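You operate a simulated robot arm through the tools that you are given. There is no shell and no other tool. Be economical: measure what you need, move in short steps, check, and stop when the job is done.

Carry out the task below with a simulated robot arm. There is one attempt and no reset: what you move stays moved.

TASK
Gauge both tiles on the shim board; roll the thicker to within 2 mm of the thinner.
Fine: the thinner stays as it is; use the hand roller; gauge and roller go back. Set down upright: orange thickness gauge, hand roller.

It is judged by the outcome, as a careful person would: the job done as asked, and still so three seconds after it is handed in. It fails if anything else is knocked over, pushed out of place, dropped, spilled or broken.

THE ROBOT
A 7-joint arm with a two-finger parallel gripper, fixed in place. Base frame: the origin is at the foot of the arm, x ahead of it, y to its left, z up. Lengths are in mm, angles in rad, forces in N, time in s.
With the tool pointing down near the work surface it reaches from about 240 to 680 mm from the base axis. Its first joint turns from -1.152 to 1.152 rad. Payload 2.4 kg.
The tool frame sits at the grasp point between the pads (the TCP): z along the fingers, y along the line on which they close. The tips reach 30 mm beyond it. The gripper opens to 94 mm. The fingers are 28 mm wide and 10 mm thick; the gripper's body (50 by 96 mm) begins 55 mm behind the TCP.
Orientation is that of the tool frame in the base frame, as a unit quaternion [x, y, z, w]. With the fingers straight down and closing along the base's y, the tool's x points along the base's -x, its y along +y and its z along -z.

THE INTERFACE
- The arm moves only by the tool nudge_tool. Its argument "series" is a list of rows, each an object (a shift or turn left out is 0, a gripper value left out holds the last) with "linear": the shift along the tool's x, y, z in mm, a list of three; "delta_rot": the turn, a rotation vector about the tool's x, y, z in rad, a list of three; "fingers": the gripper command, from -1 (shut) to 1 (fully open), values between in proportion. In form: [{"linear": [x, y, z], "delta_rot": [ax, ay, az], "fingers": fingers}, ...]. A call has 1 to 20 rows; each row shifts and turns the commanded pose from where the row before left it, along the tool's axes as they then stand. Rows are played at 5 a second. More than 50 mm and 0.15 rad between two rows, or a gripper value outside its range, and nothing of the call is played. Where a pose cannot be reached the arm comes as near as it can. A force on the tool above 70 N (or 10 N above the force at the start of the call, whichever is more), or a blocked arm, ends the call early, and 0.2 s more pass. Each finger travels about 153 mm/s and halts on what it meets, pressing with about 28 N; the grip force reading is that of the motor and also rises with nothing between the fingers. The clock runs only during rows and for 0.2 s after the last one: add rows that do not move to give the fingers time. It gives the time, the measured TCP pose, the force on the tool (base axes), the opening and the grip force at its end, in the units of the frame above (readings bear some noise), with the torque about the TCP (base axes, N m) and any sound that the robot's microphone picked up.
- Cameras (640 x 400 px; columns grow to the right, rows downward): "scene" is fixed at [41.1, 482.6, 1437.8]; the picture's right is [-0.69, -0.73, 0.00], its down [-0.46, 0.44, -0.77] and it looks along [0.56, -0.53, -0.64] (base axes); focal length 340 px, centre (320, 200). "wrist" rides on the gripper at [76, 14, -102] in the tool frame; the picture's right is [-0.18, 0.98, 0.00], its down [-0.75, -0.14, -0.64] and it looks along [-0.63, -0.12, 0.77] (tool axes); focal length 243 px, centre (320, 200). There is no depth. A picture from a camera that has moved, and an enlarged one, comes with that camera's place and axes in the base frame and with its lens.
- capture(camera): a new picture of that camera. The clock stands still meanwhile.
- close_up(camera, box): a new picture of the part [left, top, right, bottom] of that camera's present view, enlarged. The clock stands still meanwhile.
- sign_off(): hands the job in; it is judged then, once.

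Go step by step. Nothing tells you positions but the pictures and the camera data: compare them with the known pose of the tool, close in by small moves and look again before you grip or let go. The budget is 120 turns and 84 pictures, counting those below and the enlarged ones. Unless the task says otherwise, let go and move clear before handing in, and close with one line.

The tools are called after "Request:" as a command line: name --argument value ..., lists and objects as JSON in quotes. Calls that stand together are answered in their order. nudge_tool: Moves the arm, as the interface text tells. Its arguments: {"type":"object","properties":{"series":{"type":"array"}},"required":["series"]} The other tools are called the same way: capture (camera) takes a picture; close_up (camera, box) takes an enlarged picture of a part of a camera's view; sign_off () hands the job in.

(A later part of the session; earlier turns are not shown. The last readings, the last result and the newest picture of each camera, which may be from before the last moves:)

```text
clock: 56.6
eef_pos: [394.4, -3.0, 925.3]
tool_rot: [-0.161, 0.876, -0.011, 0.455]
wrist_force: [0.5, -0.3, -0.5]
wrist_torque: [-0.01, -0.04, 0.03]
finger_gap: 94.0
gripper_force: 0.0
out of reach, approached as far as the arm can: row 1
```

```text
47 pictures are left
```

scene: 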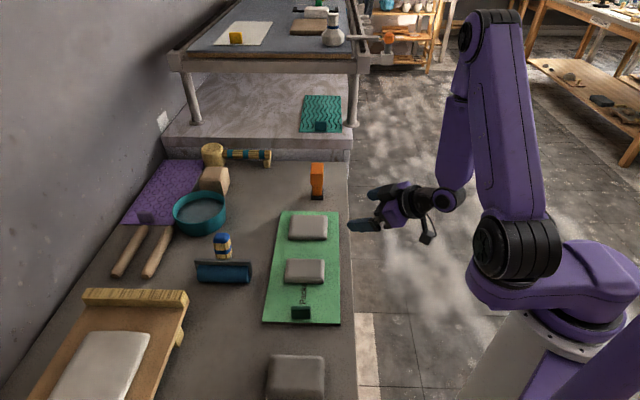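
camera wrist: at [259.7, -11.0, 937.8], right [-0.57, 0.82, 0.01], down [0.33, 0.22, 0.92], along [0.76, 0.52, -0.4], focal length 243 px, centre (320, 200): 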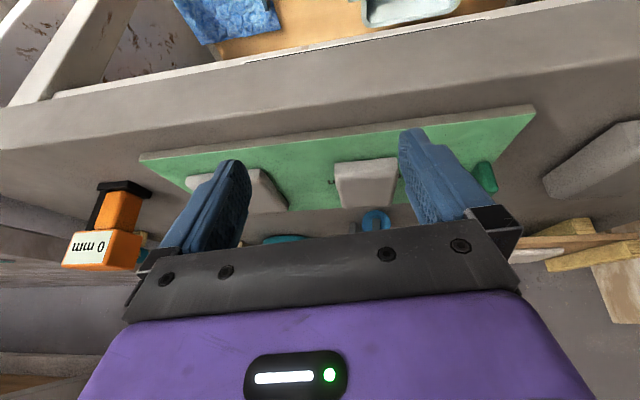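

The forearm is now nearly vertical with the tool well outward of it. I'll untilt straight back in the arm's plane.

Request:
nudge_tool --series '[{"delta_rot": [0, 0.14, 0]}, {"delta_rot": [0, 0.14, 0]}, {"delta_rot": [0, 0.14, 0]}, {}]'

Request:
nudge_tool --series '[{"linear": [-20, 0, -10], "delta_rot": [0, 0.14, 0]}, {"linear": [-20, 0, -10], "delta_rot": [0, 0.14, 0]}, {"delta_rot": [0, 0.14, 0]}, {}, {}]'

```text
clock: 57.6
eef_pos: [394.1, -4.6, 924.4]
tool_rot: [-0.154, 0.952, -0.044, 0.263]
wrist_force: [0.0, -0.9, 0.5]
wrist_torque: [-0.01, -0.02, 0.01]
finger_gap: 93.9
gripper_force: 0.1
```

```text
clock: 58.8
eef_pos: [419.8, 9.5, 960.4]
tool_rot: [-0.14, 0.986, -0.076, 0.058]
wrist_force: [0.4, 0.3, 0.3]
wrist_torque: [-0.03, 0.02, 0.0]
finger_gap: 93.9
gripper_force: 0.0
```

No limit reported now. Levelling the tool.

Request:
nudge_tool --series '[{"delta_rot": [-0.082, 0.046, 0]}, {"delta_rot": [-0.082, 0.046, 0]}, {"linear": [0, 0, -30]}, {}, {}]'

```text
clock: 60.0
eef_pos: [418.2, 8.8, 990.7]
tool_rot: [-0.142, 0.99, -0.001, 0.001]
wrist_force: [0.3, 0.6, -0.8]
wrist_torque: [0.03, -0.04, 0.02]
finger_gap: 94.1
gripper_force: 0.0
```

Recovered and level. Now I'll move over to the roller and align the yaw to the bench.

Request:
nudge_tool --series '[{"linear": [-27, 30, -4]}, {"linear": [-27, 30, -4]}, {"linear": [-27, 30, -4]}, {"linear": [-27, 30, -4]}, {"linear": [-27, 30, -4]}, {"linear": [-27, 30, 0]}, {"linear": [-27, 30, 0]}, {"delta_rot": [0, 0, -0.125]}, {"delta_rot": [0, 0, -0.125]}, {"delta_rot": [0, 0, -0.125]}, {"delta_rot": [0, 0, -0.125]}, {}, {}]'

Request:
capture --camera "wrist"

Request:
close_up --camera "scene" --box '[180, 180, 270, 300]'

```text
clock: 62.8
eef_pos: [540.1, 264.7, 1008.6]
tool_rot: [-0.382, 0.924, -0.002, 0.001]
wrist_force: [-0.4, 1.3, 0.1]
wrist_torque: [0.03, 0.02, -0.02]
finger_gap: 93.8
gripper_force: 0.0
```

```text
46 pictures are left
camera wrist: at [476.7, 220.8, 1111.3], right [-0.57, 0.82, 0.0], down [0.63, 0.43, 0.64], along [0.53, 0.36, -0.77], focal length 243 px, centre (320, 200)
```

wrist: 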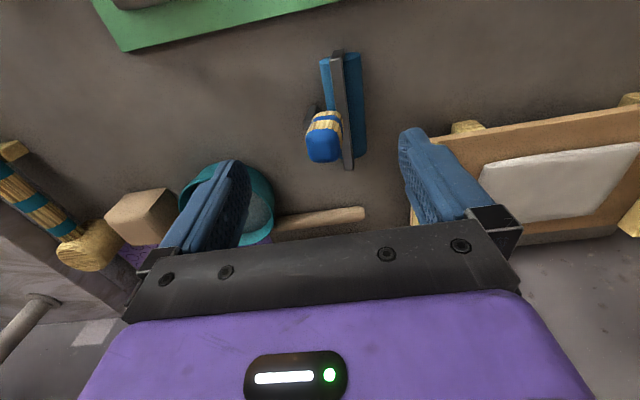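

```text
3.33 times, centred on (225, 240) of scene
camera zoom: at [41.1, 482.6, 1437.8], right [-0.69, -0.73, 0.0], down [-0.46, 0.44, -0.77], along [0.56, -0.53, -0.64], focal length 1133 px, centre (637, 67)
```

zoom: 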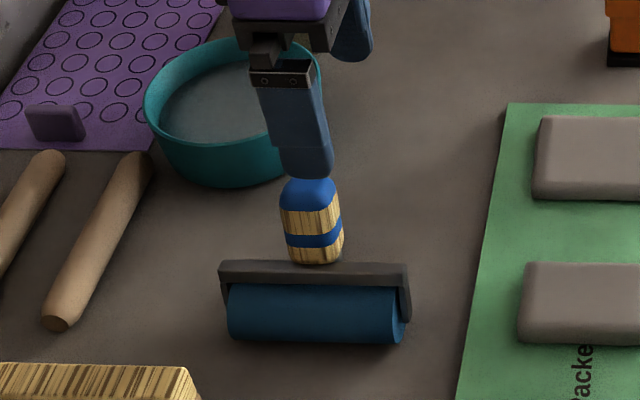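

Request:
close_up --camera "wrist" --box '[280, 35, 400, 185]'

```text
2.67 times, centred on (340, 110) of wrist
camera zoom: at [476.7, 220.8, 1111.3], right [-0.57, 0.82, 0.0], down [0.63, 0.43, 0.64], along [0.53, 0.36, -0.77], focal length 647 px, centre (267, 440)
```

zoom: 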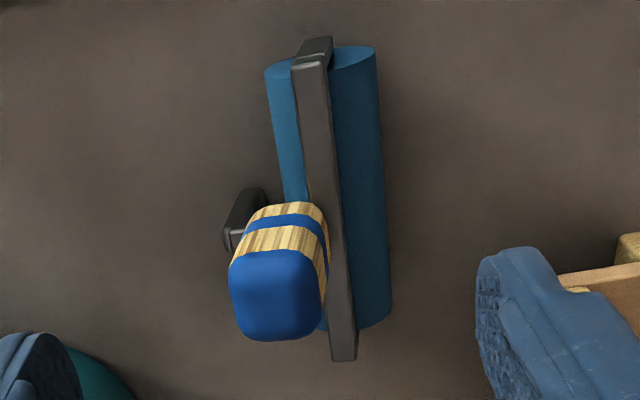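

The roller stands on its cylinder and a small rear foot, with an upright handle (top at about z 907) offset about 22 mm from the cylinder. I'll position over the handle with the fingers partly open.

Request:
nudge_tool --series '[{"linear": [-28, -2.5, 20], "fingers": 0.5}, {"linear": [0, 0, 25]}, {"linear": [0, 0, 20]}, {}, {}]'

Request:
capture --camera "wrist"

Request:
close_up --camera "scene" --box '[180, 180, 270, 300]'

```text
clock: 64.0
eef_pos: [561.8, 282.6, 943.4]
tool_rot: [-0.383, 0.924, -0.001, 0.0]
wrist_force: [-0.2, 0.4, 0.8]
wrist_torque: [0.0, 0.0, 0.02]
finger_gap: 70.6
gripper_force: 0.1
```

```text
43 pictures are left
camera wrist: at [498.3, 238.9, 1045.0], right [-0.56, 0.83, 0.0], down [0.63, 0.43, 0.64], along [0.53, 0.36, -0.77], focal length 243 px, centre (320, 200)
```

wrist: 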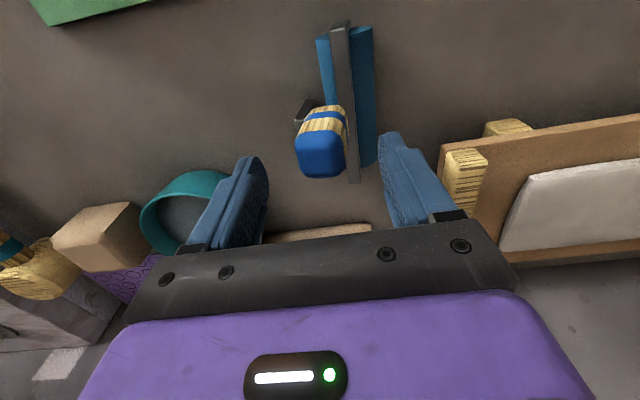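

```text
3.33 times, centred on (225, 240) of scene
camera zoom: at [41.1, 482.6, 1437.8], right [-0.69, -0.73, 0.0], down [-0.46, 0.44, -0.77], along [0.56, -0.53, -0.64], focal length 1133 px, centre (637, 67)
```

zoom: 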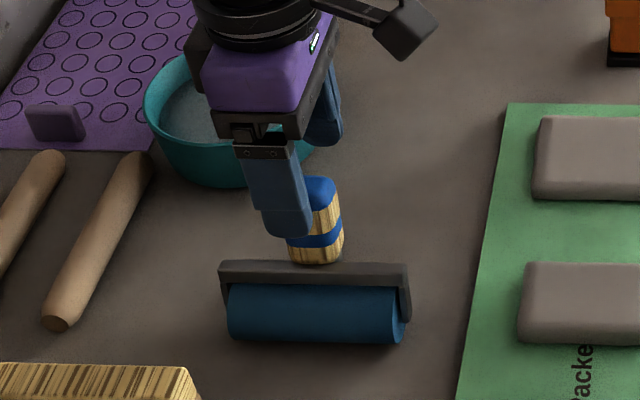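

The handle is right under the TCP. Descending to grip.

Request:
nudge_tool --series '[{"linear": [0, 0, 20]}, {"linear": [0, 0, 18]}, {"linear": [0, 0, 15]}, {}, {}]'

Request:
capture --camera "wrist"

Request:
close_up --camera "scene" --box '[180, 180, 270, 300]'

```text
clock: 65.2
eef_pos: [561.9, 281.5, 889.1]
tool_rot: [-0.383, 0.924, -0.001, 0.001]
wrist_force: [0.5, 0.0, -0.2]
wrist_torque: [-0.01, 0.0, -0.04]
finger_gap: 70.5
gripper_force: 0.1
```

```text
41 pictures are left
camera wrist: at [497.7, 238.7, 992.6], right [-0.56, 0.83, 0.0], down [0.63, 0.43, 0.64], along [0.53, 0.36, -0.77], focal length 243 px, centre (320, 200)
```

wrist: 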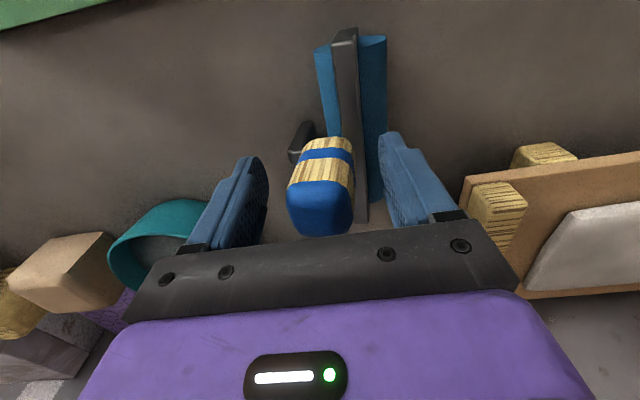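

```text
3.33 times, centred on (225, 240) of scene
camera zoom: at [41.1, 482.6, 1437.8], right [-0.69, -0.73, 0.0], down [-0.46, 0.44, -0.77], along [0.56, -0.53, -0.64], focal length 1133 px, centre (637, 67)
```

zoom: 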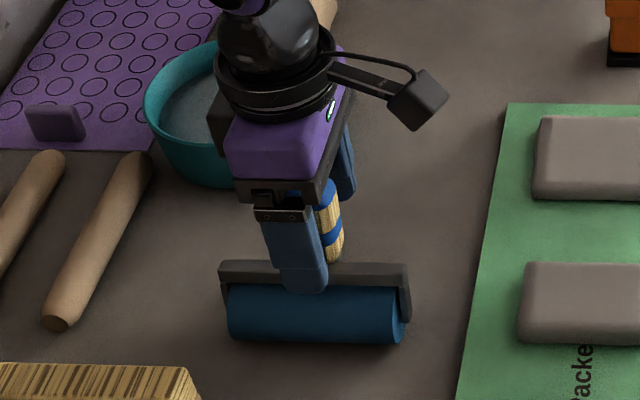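

Aligned. Closing on the handle.

Request:
nudge_tool --series '[{"fingers": 0}, {"fingers": -1}, {}, {}, {}]'

Request:
close_up --camera "wrist" --box '[240, 20, 420, 240]'

```text
clock: 66.4
eef_pos: [561.5, 282.0, 891.2]
tool_rot: [-0.383, 0.924, -0.001, 0.003]
wrist_force: [-0.7, -2.1, 17.2]
wrist_torque: [-0.06, 0.41, 0.07]
finger_gap: 36.1
gripper_force: 28.3
```

```text
1.82 times, centred on (330, 130) of wrist
camera zoom: at [497.7, 238.7, 993.5], right [-0.56, 0.83, 0.0], down [0.63, 0.43, 0.64], along [0.53, 0.36, -0.76], focal length 441 px, centre (302, 327)
```

zoom: 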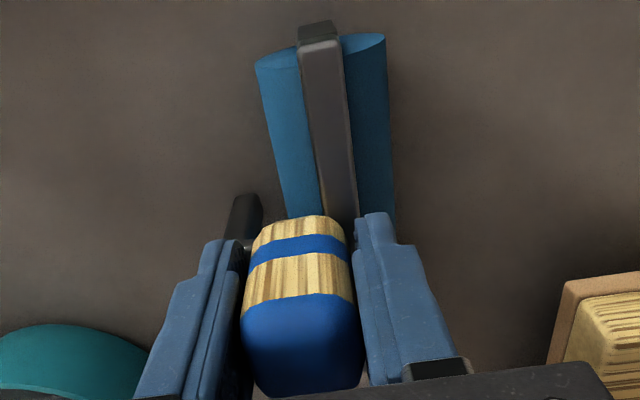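

A fingertip is pressing on the yoke bar (17 N up). I'll open slightly, rise 6 mm and grip again.

Request:
nudge_tool --series '[{"fingers": 0.1}, {}, {"linear": [0, 0, -6]}, {}, {"fingers": -1}, {}, {}, {}]'

Request:
close_up --camera "scene" --box '[180, 180, 270, 300]'

```text
clock: 68.2
eef_pos: [560.8, 280.4, 897.4]
tool_rot: [-0.382, 0.924, -0.002, 0.0]
wrist_force: [-2.5, -3.1, 8.0]
wrist_torque: [-0.24, 0.47, -0.01]
finger_gap: 36.4
gripper_force: 27.8
```

```text
3.33 times, centred on (225, 240) of scene
camera zoom: at [40.8, 482.5, 1437.8], right [-0.69, -0.73, 0.0], down [-0.46, 0.44, -0.77], along [0.56, -0.53, -0.64], focal length 1133 px, centre (637, 67)
```

zoom: 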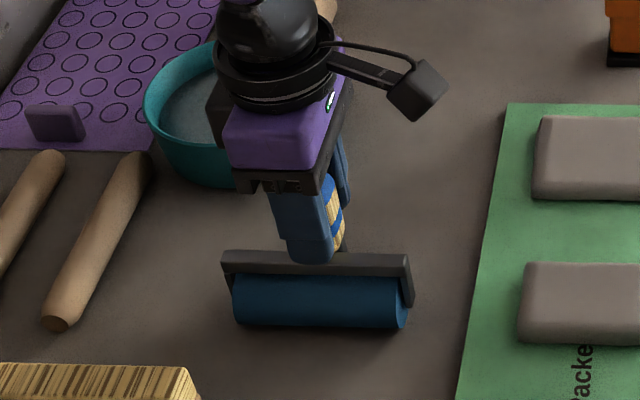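

The roller seems to have come up or tilted with the hand. Checking.

Request:
capture --camera "wrist"

```text
37 pictures are left
camera wrist: at [497.9, 237.5, 999.4], right [-0.56, 0.83, 0.0], down [0.63, 0.43, 0.64], along [0.53, 0.36, -0.77], focal length 243 px, centre (320, 200)
```

wrist: 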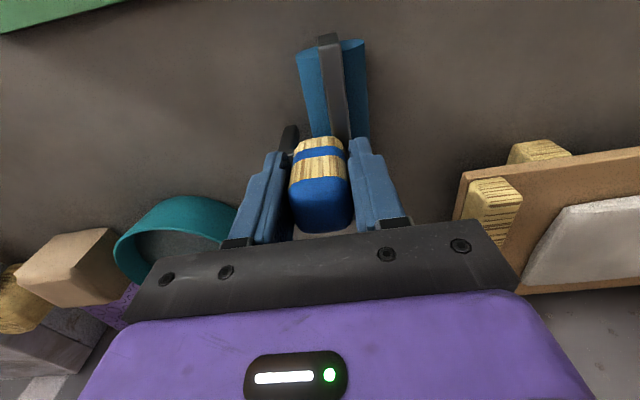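

The pads have aligned the handle and its foot still touches the bench. I'll lift and look.

Request:
nudge_tool --series '[{"linear": [0, 0, -15]}, {"linear": [0, 0, -25]}, {"linear": [0, 0, -30]}, {}, {}]'

Request:
close_up --camera "scene" --box '[180, 160, 270, 300]'

Request:
close_up --camera "wrist" --box '[240, 20, 420, 240]'

```text
clock: 69.4
eef_pos: [563.7, 281.1, 969.6]
tool_rot: [-0.383, 0.924, -0.002, 0.0]
wrist_force: [0.7, 0.5, -2.3]
wrist_torque: [-0.06, -0.03, 0.04]
finger_gap: 36.3
gripper_force: 28.1
```

```text
2.86 times, centred on (225, 230) of scene
camera zoom: at [41.1, 482.6, 1437.7], right [-0.69, -0.73, 0.0], down [-0.46, 0.44, -0.77], along [0.56, -0.53, -0.64], focal length 971 px, centre (591, 114)
```

zoom: 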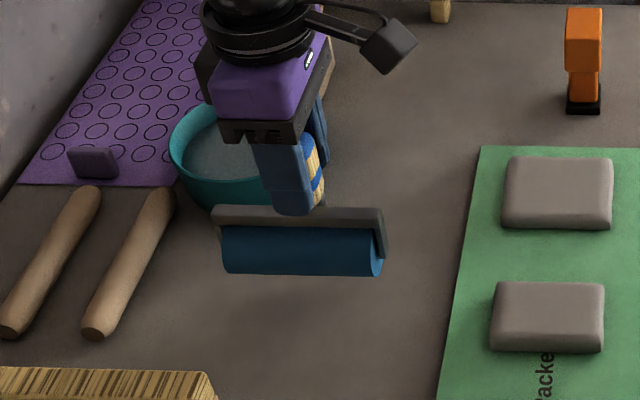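

```text
1.82 times, centred on (330, 130) of wrist
camera zoom: at [499.3, 237.6, 1071.8], right [-0.56, 0.83, 0.0], down [0.63, 0.43, 0.64], along [0.53, 0.36, -0.77], focal length 441 px, centre (302, 327)
```

zoom: 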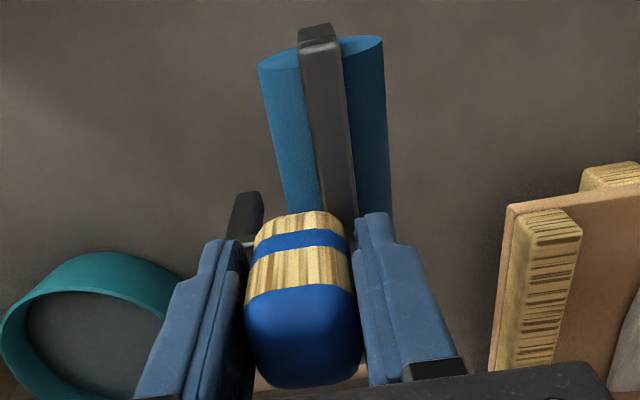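

The roller is held firmly. I'll carry it above the near tile and tilt it about 0.28 rad, so the cylinder sits under the grip and the foot clears.

Request:
nudge_tool --series '[{"linear": [36.6, 3.2, 0]}, {"linear": [36.6, 3.2, 0]}, {"linear": [36.6, 3.2, 0]}, {"linear": [36.6, 3.2, 0]}, {"linear": [36.6, 3.2, 0]}, {"delta_rot": [0.14, 0, 0]}, {"delta_rot": [0.14, 0, 0]}, {}, {}]'

Request:
capture --camera "wrist"

Request:
close_up --camera "scene" --box '[240, 180, 370, 330]'

```text
clock: 71.4
eef_pos: [419.7, 165.0, 968.8]
tool_rot: [-0.379, 0.914, -0.131, 0.057]
wrist_force: [-13.5, 4.8, 53.7]
wrist_torque: [-0.49, 0.38, -0.12]
finger_gap: 3.0
gripper_force: 27.6
```

```text
34 pictures are left
camera wrist: at [336.9, 140.7, 1063.1], right [-0.54, 0.8, -0.28], down [0.5, 0.56, 0.66], along [0.68, 0.22, -0.7], focal length 243 px, centre (320, 200)
```

wrist: 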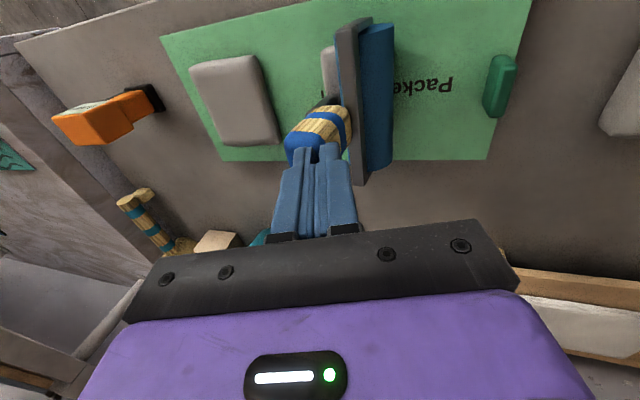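

```text
2.67 times, centred on (305, 255) of scene
camera zoom: at [39.9, 482.5, 1437.8], right [-0.69, -0.73, 0.0], down [-0.46, 0.44, -0.77], along [0.56, -0.53, -0.64], focal length 906 px, centre (360, 53)
```

zoom: 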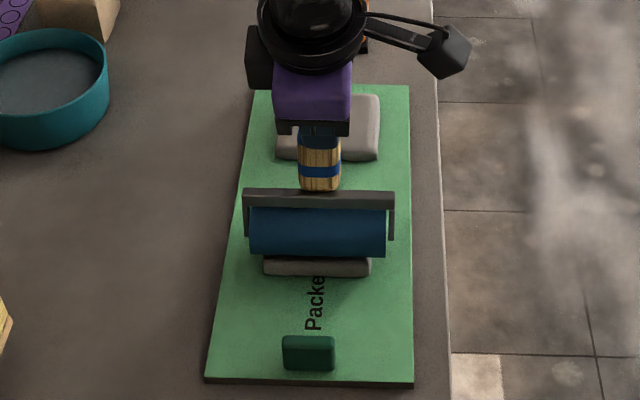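

The handle slipped out: the fingers are closed (3 mm gap) and pressing on its cap, and the roller is standing on the near tile. I'll ease straight up a little to take the load off and check that it stands by itself.

Request:
nudge_tool --series '[{"linear": [0, -0.8, -2.9]}, {}]'

Request:
close_up --camera "scene" --box '[240, 180, 370, 330]'

```text
clock: 72.0
eef_pos: [420.4, 164.6, 970.4]
tool_rot: [-0.379, 0.915, -0.13, 0.055]
wrist_force: [-4.0, 5.0, 27.5]
wrist_torque: [0.12, -0.18, 0.02]
finger_gap: 1.6
gripper_force: 27.9
```

```text
2.67 times, centred on (305, 255) of scene
camera zoom: at [40.5, 482.6, 1437.8], right [-0.69, -0.73, 0.0], down [-0.46, 0.44, -0.77], along [0.56, -0.53, -0.64], focal length 906 px, centre (360, 53)
```

zoom: 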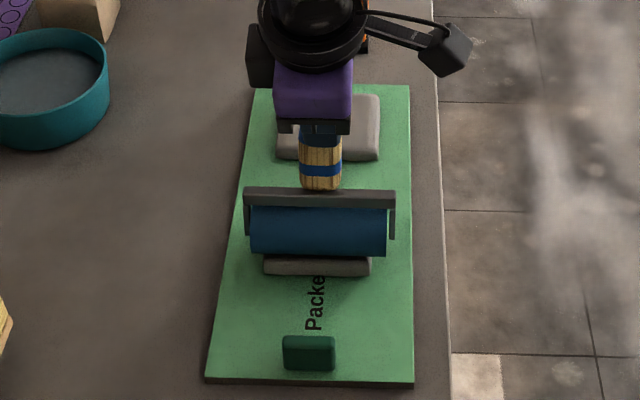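

Request:
nudge_tool --series '[{"linear": [0, -0.8, -2.9]}, {"linear": [0, -0.8, -2.9]}, {}, {}]'

Request:
capture --camera "wrist"

Request:
close_up --camera "scene" --box '[240, 180, 370, 330]'

```text
clock: 73.0
eef_pos: [421.6, 164.1, 975.8]
tool_rot: [-0.379, 0.915, -0.13, 0.054]
wrist_force: [0.0, 0.3, 0.1]
wrist_torque: [0.0, -0.02, -0.03]
finger_gap: 0.1
gripper_force: 27.7
```

```text
31 pictures are left
camera wrist: at [337.5, 139.6, 1070.4], right [-0.54, 0.8, -0.27], down [0.5, 0.56, 0.66], along [0.68, 0.21, -0.7], focal length 243 px, centre (320, 200)
```

wrist: 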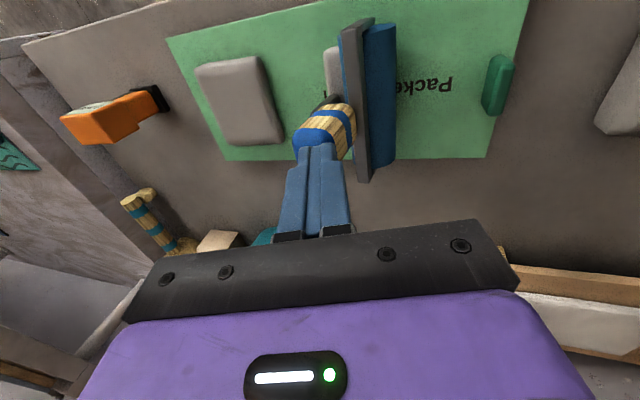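

```text
2.67 times, centred on (305, 255) of scene
camera zoom: at [41.1, 482.6, 1437.8], right [-0.69, -0.73, 0.0], down [-0.46, 0.44, -0.77], along [0.56, -0.53, -0.64], focal length 906 px, centre (360, 53)
```

zoom: 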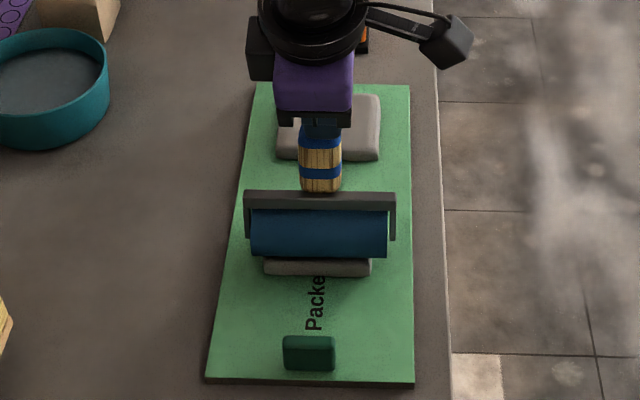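

The roller stands freely on the near tile. I'll rise, level the tool, open and look at the handle for a better grip.

Request:
nudge_tool --series '[{"linear": [0, -6, -20]}, {"linear": [0, -6, -20]}, {"delta_rot": [-0.14, 0, 0], "fingers": 0.5}, {"delta_rot": [-0.14, 0, 0]}, {}, {}]'

Request:
close_up --camera "wrist" --box '[220, 0, 440, 200]'

```text
clock: 74.4
eef_pos: [422.4, 162.1, 1017.7]
tool_rot: [-0.383, 0.924, -0.001, 0.0]
wrist_force: [0.5, 0.5, -0.7]
wrist_torque: [0.0, 0.0, -0.02]
finger_gap: 70.4
gripper_force: 0.0
```

```text
2.00 times, centred on (330, 100) of wrist
camera zoom: at [358.0, 119.8, 1120.4], right [-0.56, 0.83, 0.0], down [0.63, 0.43, 0.64], along [0.53, 0.36, -0.77], focal length 485 px, centre (300, 400)
```

zoom: 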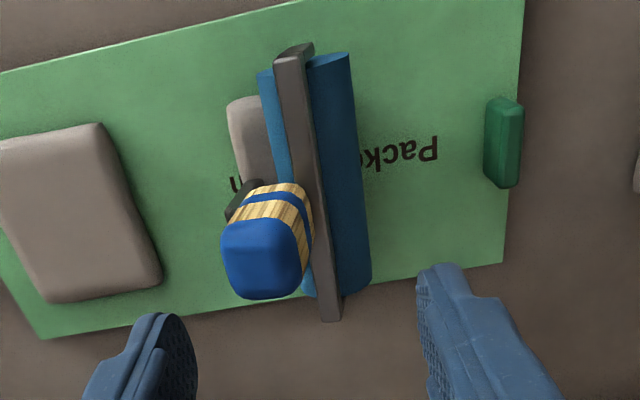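

The handle leans about 0.19 rad toward the far tile, so a vertical grip was poor. I'll match the tool's tilt to the handle and approach along its axis.

Request:
nudge_tool --series '[{"delta_rot": [-0.095, 0, 0]}, {"delta_rot": [-0.095, 0, 0]}, {"linear": [1, -27.6, 0]}, {"linear": [0, 0, 25]}, {"linear": [0, 0, 20]}, {}, {}]'

Request:
close_up --camera "wrist" --box '[200, 20, 440, 240]'

```text
clock: 76.0
eef_pos: [434.0, 149.4, 966.6]
tool_rot: [-0.381, 0.92, 0.086, -0.036]
wrist_force: [-0.6, -0.7, -0.5]
wrist_torque: [-0.01, 0.02, 0.02]
finger_gap: 70.6
gripper_force: 0.1
```

```text
1.82 times, centred on (320, 130) of wrist
camera zoom: at [383.9, 91.9, 1070.9], right [-0.55, 0.81, 0.18], down [0.72, 0.35, 0.6], along [0.43, 0.47, -0.78], focal length 441 px, centre (320, 327)
```

zoom: 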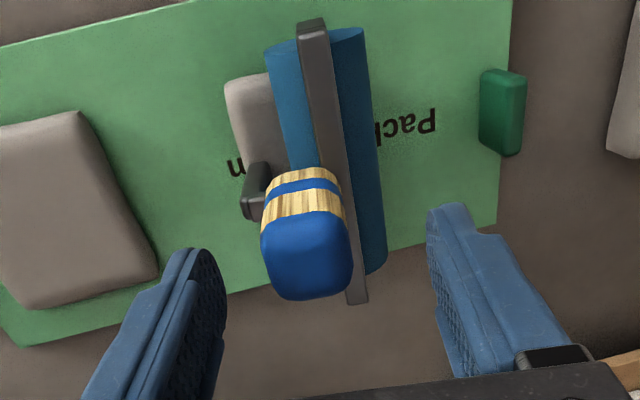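

Axis aligned. I'll trim 5 mm and descend in two stages.

Request:
nudge_tool --series '[{"linear": [1, -5, 10]}, {"linear": [0, 0, 18]}, {"linear": [0, 0, 12]}, {}, {}]'

Request:
close_up --camera "wrist" --box '[200, 20, 440, 240]'

```text
clock: 77.2
eef_pos: [430.4, 151.3, 927.5]
tool_rot: [-0.381, 0.92, 0.087, -0.036]
wrist_force: [0.2, 0.1, 0.0]
wrist_torque: [0.0, -0.03, 0.0]
finger_gap: 70.5
gripper_force: 0.1
```

```text
1.82 times, centred on (320, 130) of wrist
camera zoom: at [381.2, 93.2, 1031.1], right [-0.55, 0.81, 0.18], down [0.72, 0.35, 0.61], along [0.43, 0.47, -0.77], focal length 441 px, centre (320, 327)
```

zoom: 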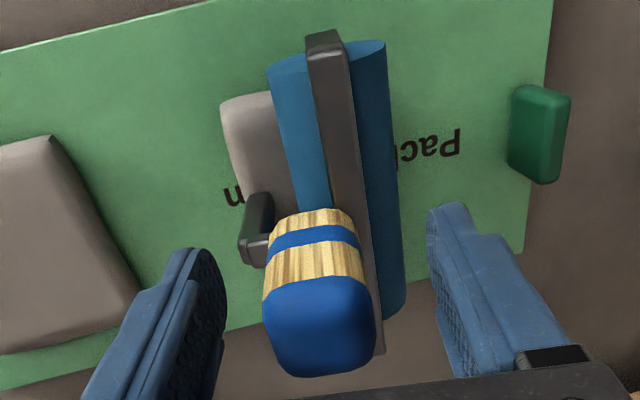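

Request:
nudge_tool --series '[{"linear": [0, 0, 3]}, {}, {"fingers": 0}, {"fingers": -1}, {}, {}, {}]'

Request:
close_up --camera "wrist" --box '[200, 20, 440, 240]'

```text
clock: 78.8
eef_pos: [431.1, 151.3, 925.2]
tool_rot: [-0.381, 0.92, 0.085, -0.035]
wrist_force: [0.7, -0.4, -0.8]
wrist_torque: [-0.12, -0.14, 0.03]
finger_gap: 36.2
gripper_force: 28.4
```

```text
1.82 times, centred on (320, 130) of wrist
camera zoom: at [380.9, 93.6, 1028.3], right [-0.55, 0.81, 0.18], down [0.72, 0.35, 0.61], along [0.43, 0.47, -0.77], focal length 441 px, centre (320, 327)
```

zoom: 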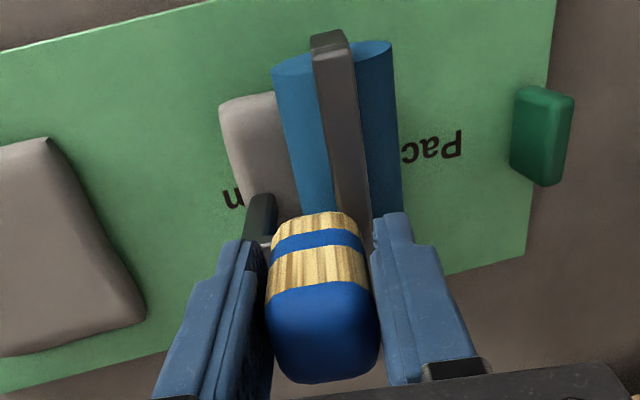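

Clean grip with no preload. I'll lift slightly and rotate the roller forward so the foot clears, keeping the cylinder over the tile.

Request:
nudge_tool --series '[{"linear": [0, 0, -6]}, {"linear": [0, 0, -6]}, {"linear": [0, 6, 0], "delta_rot": [0.08, 0, 0]}, {"linear": [0, 6, 0], "delta_rot": [0.08, 0, 0]}, {"linear": [0, 6, 0], "delta_rot": [0.08, 0, 0]}, {}, {}]'

Request:
close_up --camera "wrist" --box '[200, 20, 440, 240]'

Request:
close_up --camera "scene" --box '[250, 190, 350, 320]'

```text
clock: 80.4
eef_pos: [419.3, 162.2, 938.9]
tool_rot: [-0.383, 0.923, -0.025, 0.01]
wrist_force: [-0.3, 0.3, -3.0]
wrist_torque: [-0.02, -0.03, 0.01]
finger_gap: 36.4
gripper_force: 28.1
```

```text
1.82 times, centred on (320, 130) of wrist
camera zoom: at [352.0, 122.6, 1040.5], right [-0.56, 0.82, -0.05], down [0.61, 0.46, 0.65], along [0.56, 0.33, -0.76], focal length 441 px, centre (320, 327)
```

zoom: 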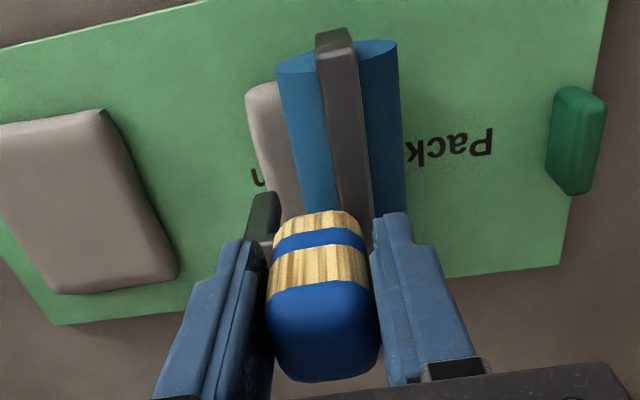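

```text
3.08 times, centred on (300, 255) of scene
camera zoom: at [41.1, 482.6, 1437.8], right [-0.69, -0.73, 0.0], down [-0.46, 0.44, -0.77], along [0.56, -0.53, -0.64], focal length 1046 px, centre (382, 31)
```

zoom: 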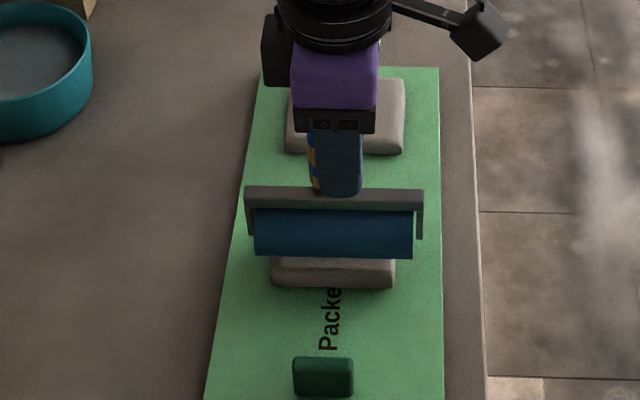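

The roller is held properly above the tile. Lowering until contact.

Request:
nudge_tool --series '[{"linear": [0, 0, 6]}, {}, {}]'

Request:
nudge_tool --series '[{"linear": [0, 0, 3]}, {}, {}]'

Request:
nudge_tool --series '[{"linear": [0, 0, 2]}, {}, {}]'

Request:
nudge_tool --series '[{"linear": [0, 0, 1.5]}, {}, {}]'

```text
clock: 81.2
eef_pos: [420.1, 162.3, 931.8]
tool_rot: [-0.382, 0.924, -0.025, 0.009]
wrist_force: [0.4, -0.6, -2.8]
wrist_torque: [-0.05, 0.01, -0.01]
finger_gap: 36.4
gripper_force: 28.4
```

```text
clock: 82.0
eef_pos: [421.6, 162.9, 929.5]
tool_rot: [-0.382, 0.924, -0.024, 0.01]
wrist_force: [-0.8, -0.1, -2.9]
wrist_torque: [-0.02, -0.02, 0.03]
finger_gap: 36.4
gripper_force: 28.3
```

```text
clock: 82.8
eef_pos: [421.2, 161.4, 928.7]
tool_rot: [-0.384, 0.923, -0.025, 0.011]
wrist_force: [-2.9, -4.1, 16.9]
wrist_torque: [0.06, 0.26, -0.03]
finger_gap: 36.2
gripper_force: 28.1
```

```text
clock: 83.6
eef_pos: [422.9, 163.6, 927.5]
tool_rot: [-0.382, 0.924, -0.024, 0.012]
wrist_force: [0.4, -1.1, 21.3]
wrist_torque: [0.35, 0.01, 0.03]
finger_gap: 36.1
gripper_force: 28.2
```

Contact at about 20 N. I'll roll gently back and forth across the tile.

Request:
nudge_tool --series '[{"linear": [0, -7, 0.4]}, {"linear": [0, -7, 0.4]}, {"linear": [0, -7, 0.4]}, {"linear": [0, -7, 0.4]}, {}]'

Request:
nudge_tool --series '[{"linear": [0, 7, -0.4]}, {"linear": [0, 7, -0.4]}, {"linear": [0, 7, -0.4]}, {"linear": [0, 7, -0.4]}, {"linear": [0, 7, -0.4]}, {"linear": [0, 7, -0.4]}, {}]'

Request:
close_up --camera "scene" --box '[250, 190, 350, 320]'

```text
clock: 84.8
eef_pos: [440.0, 141.6, 925.0]
tool_rot: [-0.382, 0.924, -0.025, 0.008]
wrist_force: [-0.1, -0.5, -2.2]
wrist_torque: [-0.01, 0.01, 0.02]
finger_gap: 36.0
gripper_force: 28.2
```

```text
clock: 86.4
eef_pos: [411.8, 172.7, 925.6]
tool_rot: [-0.382, 0.924, -0.024, 0.01]
wrist_force: [0.3, 0.4, -3.7]
wrist_torque: [0.0, -0.03, 0.0]
finger_gap: 36.3
gripper_force: 28.5
```

```text
3.08 times, centred on (300, 255) of scene
camera zoom: at [41.1, 482.6, 1437.8], right [-0.69, -0.73, 0.0], down [-0.46, 0.44, -0.77], along [0.56, -0.53, -0.64], focal length 1046 px, centre (382, 31)
```

zoom: 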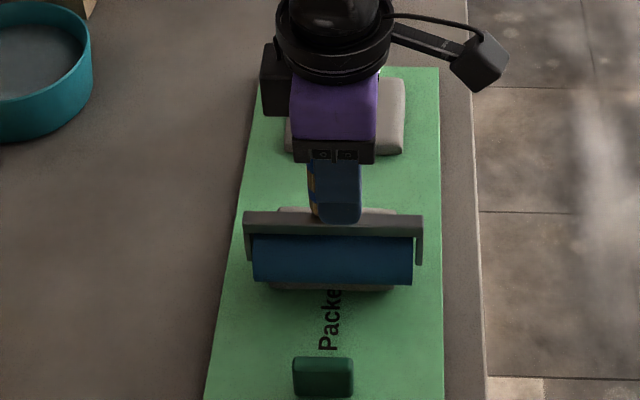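

Contact has vanished at the same commanded height, so the tile has thinned by at least about 2.5 mm. I'll probe lightly for the new top over the tile's middle.

Request:
nudge_tool --series '[{"linear": [0, -10, 0.2]}, {"linear": [0, -8, 0.2]}, {}, {}]'

Request:
nudge_tool --series '[{"linear": [0, 0, 0.7]}, {}, {}]'

```text
clock: 87.4
eef_pos: [424.0, 159.9, 927.0]
tool_rot: [-0.383, 0.924, -0.024, 0.01]
wrist_force: [0.2, 0.4, -3.1]
wrist_torque: [-0.03, -0.03, -0.01]
finger_gap: 36.2
gripper_force: 27.9
```

```text
clock: 88.2
eef_pos: [423.8, 159.8, 927.8]
tool_rot: [-0.383, 0.924, -0.024, 0.01]
wrist_force: [-0.2, -0.4, -2.1]
wrist_torque: [-0.05, 0.03, 0.0]
finger_gap: 36.1
gripper_force: 28.0
```

Request:
nudge_tool --series '[{"linear": [0, 0, 0.7]}, {}, {}]'

Request:
nudge_tool --series '[{"linear": [0, 0, 0.7]}, {}, {}]'

```text
clock: 89.0
eef_pos: [423.0, 158.7, 925.6]
tool_rot: [-0.383, 0.924, -0.024, 0.009]
wrist_force: [-0.7, 0.5, -2.9]
wrist_torque: [0.0, -0.03, -0.01]
finger_gap: 36.1
gripper_force: 27.8
```

```text
clock: 89.8
eef_pos: [423.3, 159.1, 924.7]
tool_rot: [-0.383, 0.923, -0.024, 0.011]
wrist_force: [-0.5, 0.5, 4.4]
wrist_torque: [-0.09, 0.18, 0.01]
finger_gap: 36.1
gripper_force: 28.2
```

The new contact height is about 3.5–4 mm lower, so the tile should be near 14–14.5 mm. I'll take the roller back slowly to its place and then verify with the gauge.

Request:
nudge_tool --series '[{"linear": [0, 0, -10]}, {"linear": [0, 0, -15]}, {"linear": [0, 0, -20]}, {"linear": [-20, 0, 0]}, {"linear": [-25, 0, 0]}, {"linear": [-25, 0, 0]}, {"linear": [-25, -3, 0]}, {"linear": [-25, -3, 0]}, {"linear": [-25, -2, 0]}, {"linear": [-25, 0, 0]}, {"linear": [-15, 0, 0]}, {"delta_rot": [-0.06, 0, 0]}, {"delta_rot": [-0.06, 0, 0]}, {"delta_rot": [-0.055, 0, 0]}, {}, {}]'

Request:
capture --camera "wrist"

```text
clock: 93.2
eef_pos: [559.9, 286.1, 971.1]
tool_rot: [-0.382, 0.922, 0.056, -0.023]
wrist_force: [-0.1, 0.8, -3.0]
wrist_torque: [-0.04, -0.03, -0.02]
finger_gap: 36.2
gripper_force: 27.7
```

```text
22 pictures are left
camera wrist: at [503.9, 233.7, 1074.6], right [-0.56, 0.82, 0.12], down [0.69, 0.38, 0.62], along [0.46, 0.43, -0.78], focal length 243 px, centre (320, 200)
```

wrist: 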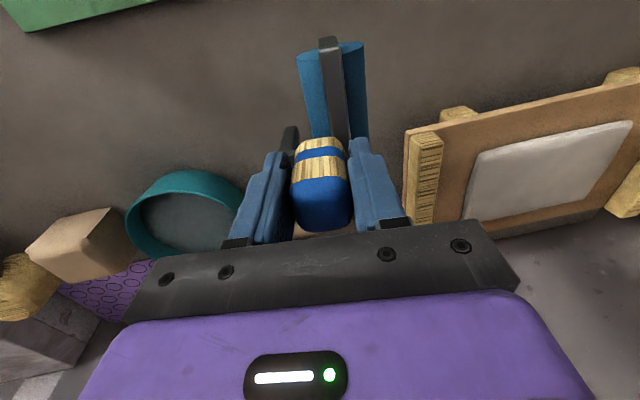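

Still held. I'll lower vertically to just above the bench.

Request:
nudge_tool --series '[{"linear": [1, -4, 20]}, {"linear": [0, -3, 22]}, {"linear": [0, -2.5, 20]}, {}, {}]'

Request:
nudge_tool --series '[{"linear": [0, -0.7, 5]}, {}, {}]'

Request:
close_up --camera "scene" --box '[180, 180, 270, 300]'

```text
clock: 94.4
eef_pos: [559.2, 282.0, 906.6]
tool_rot: [-0.382, 0.922, 0.056, -0.024]
wrist_force: [-1.7, 0.7, -1.7]
wrist_torque: [-0.08, 0.01, 0.01]
finger_gap: 36.1
gripper_force: 27.8
```

```text
clock: 95.2
eef_pos: [559.5, 282.7, 902.6]
tool_rot: [-0.382, 0.922, 0.057, -0.024]
wrist_force: [-0.7, -0.3, -2.7]
wrist_torque: [-0.02, 0.0, 0.0]
finger_gap: 36.3
gripper_force: 28.0
```

```text
3.33 times, centred on (225, 240) of scene
camera zoom: at [41.1, 482.6, 1437.7], right [-0.69, -0.73, 0.0], down [-0.46, 0.44, -0.77], along [0.56, -0.53, -0.64], focal length 1133 px, centre (637, 67)
```

zoom: 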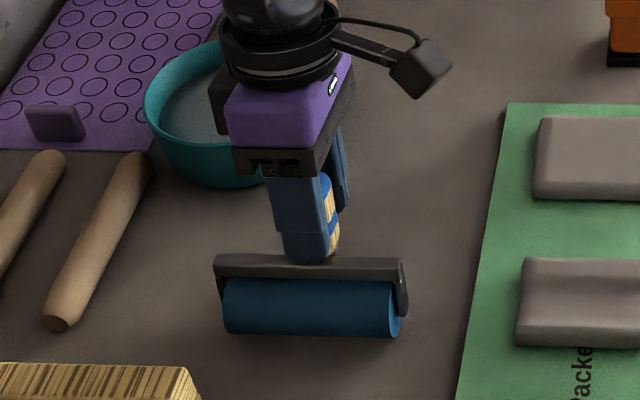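

A few mm of correction are needed to match the original spot. I'll apply it and keep lowering.

Request:
nudge_tool --series '[{"linear": [3, -5, 4]}, {}, {}]'

Request:
nudge_tool --series '[{"linear": [0, -0.3, 2]}, {}, {}]'

Request:
nudge_tool --series '[{"linear": [0, -0.3, 2]}, {}, {}]'

Request:
nudge_tool --series '[{"linear": [0, -0.1, 1]}, {}, {}]'

```text
clock: 96.0
eef_pos: [561.6, 277.8, 897.6]
tool_rot: [-0.382, 0.922, 0.057, -0.023]
wrist_force: [0.1, -0.6, -3.2]
wrist_torque: [-0.07, -0.01, 0.0]
finger_gap: 36.2
gripper_force: 27.9
```

```text
clock: 96.8
eef_pos: [561.3, 277.1, 897.2]
tool_rot: [-0.381, 0.922, 0.057, -0.023]
wrist_force: [-2.6, -2.4, 12.7]
wrist_torque: [-0.09, 0.52, 0.04]
finger_gap: 36.4
gripper_force: 27.9
```

```text
clock: 97.6
eef_pos: [560.9, 276.4, 895.0]
tool_rot: [-0.382, 0.922, 0.057, -0.021]
wrist_force: [-1.1, -2.5, 22.7]
wrist_torque: [0.44, 0.32, -0.03]
finger_gap: 36.4
gripper_force: 27.6
```

```text
clock: 98.4
eef_pos: [561.6, 277.8, 893.9]
tool_rot: [-0.382, 0.922, 0.057, -0.021]
wrist_force: [2.1, 1.0, 21.6]
wrist_torque: [0.55, 0.31, -0.04]
finger_gap: 36.8
gripper_force: 27.6
```

The cylinder is touching but the foot isn't yet. I'll ease up and lean a bit more so both land.

Request:
nudge_tool --series '[{"linear": [0, 0.2, -1.5]}, {"delta_rot": [-0.04, 0, 0]}, {}, {}]'

Request:
nudge_tool --series '[{"delta_rot": [-0.03, 0, 0]}, {}, {}]'

```text
clock: 99.4
eef_pos: [560.6, 277.0, 893.9]
tool_rot: [-0.381, 0.921, 0.075, -0.032]
wrist_force: [0.8, 0.7, 1.4]
wrist_torque: [0.0, -0.19, 0.02]
finger_gap: 36.1
gripper_force: 28.1
```

```text
clock: 100.2
eef_pos: [560.6, 277.9, 894.0]
tool_rot: [-0.381, 0.92, 0.089, -0.038]
wrist_force: [0.4, -0.4, -3.1]
wrist_torque: [-0.04, -0.04, 0.0]
finger_gap: 36.2
gripper_force: 28.2
```

Request:
nudge_tool --series '[{"linear": [0, -0.2, 1]}, {}, {}]'

Request:
nudge_tool --series '[{"linear": [0, -0.2, 1]}, {}, {}]'

```text
clock: 101.0
eef_pos: [560.0, 277.3, 893.6]
tool_rot: [-0.381, 0.919, 0.09, -0.036]
wrist_force: [-4.3, -2.1, 8.9]
wrist_torque: [-0.26, 0.21, -0.03]
finger_gap: 36.4
gripper_force: 27.3
```

```text
clock: 101.8
eef_pos: [560.8, 278.4, 893.7]
tool_rot: [-0.381, 0.919, 0.09, -0.035]
wrist_force: [-4.4, -0.6, 22.1]
wrist_torque: [-0.22, 0.11, -0.04]
finger_gap: 36.1
gripper_force: 28.0
```

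The load is now balanced on cylinder and foot. Easing off, then opening and withdrawing along the handle's axis.

Request:
nudge_tool --series '[{"linear": [0, 0.2, -1]}, {}, {"fingers": -0.1}, {"fingers": 0.4}, {}, {}, {"linear": [0, 0, -20]}, {"linear": [0, 0, -25]}, {"linear": [0, 0, -25]}, {}]'

Request:
close_up --camera "scene" --box '[180, 180, 270, 300]'

Request:
capture --camera "wrist"

```text
clock: 104.0
eef_pos: [569.8, 267.4, 963.0]
tool_rot: [-0.38, 0.92, 0.088, -0.037]
wrist_force: [-0.2, 0.0, 1.3]
wrist_torque: [0.01, -0.02, 0.02]
finger_gap: 65.7
gripper_force: 0.1
```

```text
3.33 times, centred on (225, 240) of scene
camera zoom: at [41.1, 482.6, 1437.8], right [-0.69, -0.73, 0.0], down [-0.46, 0.44, -0.77], along [0.56, -0.53, -0.64], focal length 1133 px, centre (637, 67)
```

zoom: 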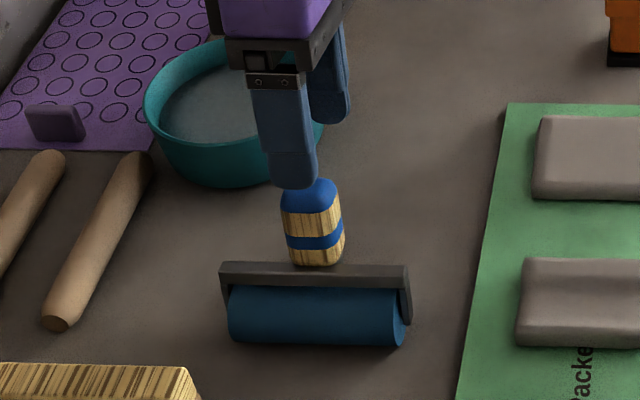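

```text
19 pictures are left
camera wrist: at [520.3, 210.4, 1066.1], right [-0.55, 0.81, 0.19], down [0.72, 0.35, 0.6], along [0.43, 0.47, -0.78], focal length 243 px, centre (320, 200)
```

wrist: 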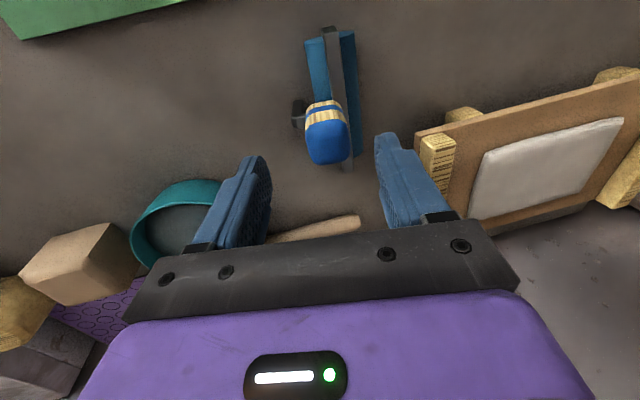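

The roller stands within 1–2 mm of where it was. Now back to the gauge to verify.

Request:
nudge_tool --series '[{"linear": [0, 0, -8], "delta_rot": [0.095, 0, 0], "fingers": 1}, {"delta_rot": [0.095, 0, 0]}, {"linear": [24, -33.5, 0]}, {"linear": [24, -33.5, 0]}, {"linear": [24, -33.5, 0]}, {"linear": [24, -33.5, 0]}, {"linear": [24, -33.5, 0]}, {"linear": [24, -33.5, 0]}, {"linear": [24, -33.5, 0]}, {"linear": [24, -33.5, 0]}, {}, {}]'

Request:
capture --camera "wrist"

```text
clock: 106.6
eef_pos: [624.4, -60.0, 972.1]
tool_rot: [-0.383, 0.924, 0.0, -0.002]
wrist_force: [0.5, -0.2, 0.1]
wrist_torque: [0.0, -0.02, -0.02]
finger_gap: 94.2
gripper_force: 0.1
```

```text
18 pictures are left
camera wrist: at [560.8, -103.3, 1073.6], right [-0.56, 0.83, 0.0], down [0.63, 0.43, 0.64], along [0.53, 0.36, -0.77], focal length 243 px, centre (320, 200)
```

wrist: 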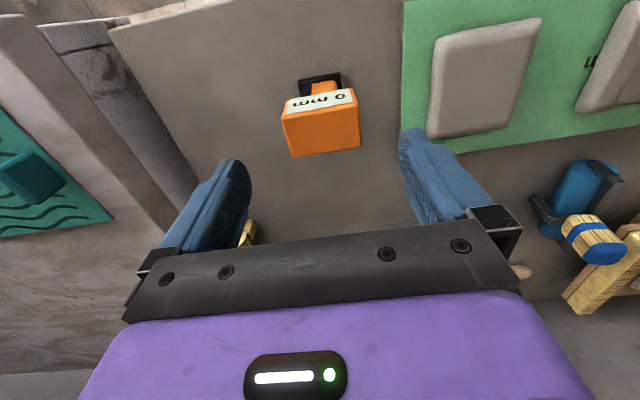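

Aligned as before. Descending and gripping the gauge at the same height.

Request:
nudge_tool --series '[{"linear": [0, 1.5, 25]}, {"linear": [0, 0, 25]}, {"linear": [0, 0, 22]}, {"linear": [0, 0, 15.5]}, {}, {}, {"fingers": -0.2}, {"fingers": -1}, {}, {}, {}]'

```text
clock: 109.0
eef_pos: [621.9, -57.9, 882.0]
tool_rot: [-0.382, 0.924, 0.001, 0.0]
wrist_force: [0.2, 0.7, -0.2]
wrist_torque: [-0.01, -0.02, 0.02]
finger_gap: 62.1
gripper_force: 27.8
```

Gripped. Carrying the gauge to the near tile.

Request:
nudge_tool --series '[{"linear": [0, 0, -20]}, {"linear": [0, 0, -20]}, {"linear": [0, 0, -20]}, {"linear": [-2.3, 32.3, 0]}, {"linear": [-2.4, 40, 0]}, {"linear": [-2.4, 40, 0]}, {"linear": [-2.4, 40, 0]}, {"linear": [-2.4, 40, 0]}, {"linear": [-2.4, 40, 0]}, {"linear": [-2.4, 40, 0]}, {"linear": [-2, 20, 0]}, {"linear": [0, 0, 15]}, {"linear": [0, 0, 10]}, {}, {}]'

Request:
close_up --camera "wrist" --box '[220, 20, 420, 200]'

```text
clock: 112.2
eef_pos: [429.9, 163.0, 918.6]
tool_rot: [-0.383, 0.924, 0.001, 0.0]
wrist_force: [-0.1, -0.9, -0.8]
wrist_torque: [-0.03, 0.01, 0.01]
finger_gap: 61.8
gripper_force: 28.4
```

```text
2.22 times, centred on (320, 110) of wrist
camera zoom: at [366.3, 119.2, 1020.9], right [-0.56, 0.83, 0.0], down [0.63, 0.43, 0.64], along [0.53, 0.36, -0.77], focal length 539 px, centre (320, 400)
```

zoom: 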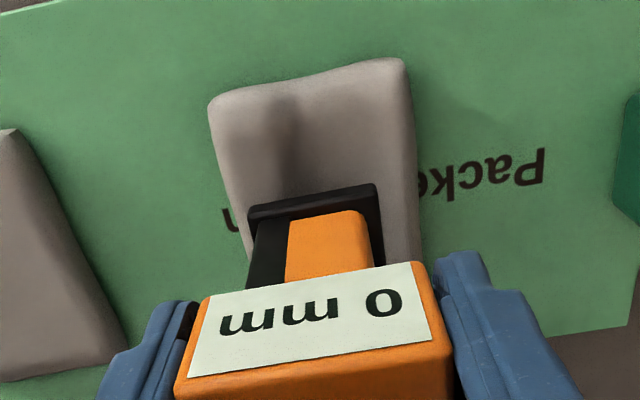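

Request:
nudge_tool --series '[{"linear": [0, 0, 3]}, {"linear": [0, 0, 2]}, {}, {}]'

Request:
nudge_tool --series '[{"linear": [0, 0, 2]}, {}, {}]'

Request:
close_up --camera "wrist" --box '[220, 20, 420, 200]'

```text
clock: 113.2
eef_pos: [429.8, 163.4, 913.7]
tool_rot: [-0.382, 0.924, 0.001, -0.001]
wrist_force: [-0.1, 0.2, -1.6]
wrist_torque: [-0.01, 0.01, -0.02]
finger_gap: 61.8
gripper_force: 27.9
```

```text
clock: 114.0
eef_pos: [429.7, 162.8, 910.8]
tool_rot: [-0.383, 0.924, 0.001, -0.001]
wrist_force: [0.1, 0.0, -2.1]
wrist_torque: [0.02, 0.03, 0.02]
finger_gap: 61.9
gripper_force: 28.3
```

```text
2.22 times, centred on (320, 110) of wrist
camera zoom: at [366.5, 119.1, 1013.4], right [-0.56, 0.83, 0.0], down [0.63, 0.43, 0.64], along [0.53, 0.36, -0.77], focal length 539 px, centre (320, 400)
```

zoom: 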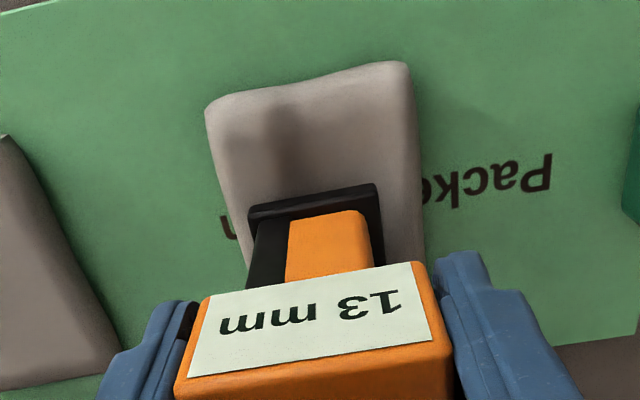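

The near tile now reads 13 mm against 14 mm for the far one, which is within 2 mm. Returning the gauge to its place.

Request:
nudge_tool --series '[{"linear": [0, 0, -15]}, {"linear": [0, 0, -20]}, {"linear": [2, -20, 0]}, {"linear": [2.4, -32.3, 0]}, {"linear": [2.4, -40, 0]}, {"linear": [2.4, -40, 0]}, {"linear": [2.4, -40, 0]}, {"linear": [2.4, -40, 0]}, {"linear": [2.4, -40, 0]}, {"linear": [2.4, -40, 0]}, {}, {}]'

```text
clock: 116.6
eef_pos: [624.0, -58.4, 945.4]
tool_rot: [-0.383, 0.924, 0.001, 0.0]
wrist_force: [0.6, -0.2, -1.3]
wrist_torque: [0.01, 0.0, -0.01]
finger_gap: 61.8
gripper_force: 28.0
```

Request:
nudge_tool --series '[{"linear": [0, 0, 20]}, {"linear": [0, 0, 20]}, {"linear": [0, 0, 16]}, {}, {}]'

Request:
nudge_tool --series '[{"linear": [0, 0, 2.5]}, {}, {}]'

Request:
nudge_tool --series '[{"linear": [0, 0, 1.2]}, {}, {}]'

Request:
nudge_tool --series '[{"linear": [0, 0, 1]}, {}, {}]'

```text
clock: 117.8
eef_pos: [625.1, -57.7, 889.5]
tool_rot: [-0.383, 0.924, 0.0, -0.001]
wrist_force: [0.1, -0.4, -1.0]
wrist_torque: [-0.01, 0.01, -0.05]
finger_gap: 61.7
gripper_force: 27.9
```

```text
clock: 118.6
eef_pos: [624.2, -56.9, 886.8]
tool_rot: [-0.384, 0.923, 0.001, 0.0]
wrist_force: [-0.4, 0.0, -1.3]
wrist_torque: [0.03, -0.03, 0.01]
finger_gap: 61.8
gripper_force: 27.8
```

```text
clock: 119.4
eef_pos: [624.1, -56.6, 883.9]
tool_rot: [-0.383, 0.924, 0.001, 0.0]
wrist_force: [0.5, 0.5, -0.9]
wrist_torque: [0.02, 0.0, 0.01]
finger_gap: 61.8
gripper_force: 27.6
```

```text
clock: 120.2
eef_pos: [623.2, -56.1, 884.7]
tool_rot: [-0.382, 0.924, 0.001, -0.001]
wrist_force: [-0.2, 0.6, -1.3]
wrist_torque: [0.0, 0.01, 0.03]
finger_gap: 61.7
gripper_force: 27.4
```

Request:
nudge_tool --series '[{"linear": [0, 0, 0.8]}, {}, {}]'

Request:
nudge_tool --series '[{"linear": [0, 0, 0.8]}, {}, {}]'

```text
clock: 121.0
eef_pos: [623.8, -56.3, 882.5]
tool_rot: [-0.383, 0.924, 0.0, -0.001]
wrist_force: [0.1, -0.2, -1.2]
wrist_torque: [-0.01, 0.01, 0.03]
finger_gap: 61.9
gripper_force: 27.5
```

```text
clock: 121.8
eef_pos: [622.8, -55.5, 883.6]
tool_rot: [-0.383, 0.924, 0.001, 0.0]
wrist_force: [0.1, 0.2, -1.8]
wrist_torque: [0.01, 0.0, -0.01]
finger_gap: 61.9
gripper_force: 28.1
```

Request:
nudge_tool --series '[{"linear": [0, 0, 0.8]}, {}, {}]'

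Request:
nudge_tool --series '[{"linear": [0, 0, 0.8]}, {}, {}]'

Request:
close_up --camera "scene" --box '[286, 150, 350, 210]'

```text
clock: 122.6
eef_pos: [623.5, -54.8, 882.1]
tool_rot: [-0.383, 0.924, 0.001, 0.001]
wrist_force: [0.0, 0.7, 4.8]
wrist_torque: [0.04, 0.03, 0.01]
finger_gap: 61.6
gripper_force: 27.8
```

```text
clock: 123.4
eef_pos: [624.1, -56.3, 881.3]
tool_rot: [-0.383, 0.924, 0.001, 0.001]
wrist_force: [-5.0, 0.8, 19.4]
wrist_torque: [0.06, 0.28, 0.01]
finger_gap: 61.8
gripper_force: 28.1
```

```text
6.67 times, centred on (318, 180) of scene
camera zoom: at [40.6, 482.7, 1437.8], right [-0.69, -0.73, 0.0], down [-0.46, 0.44, -0.77], along [0.56, -0.53, -0.64], focal length 2266 px, centre (333, 333)
```

zoom: 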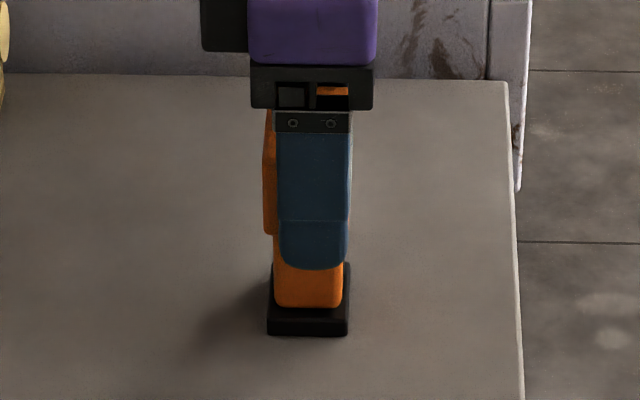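

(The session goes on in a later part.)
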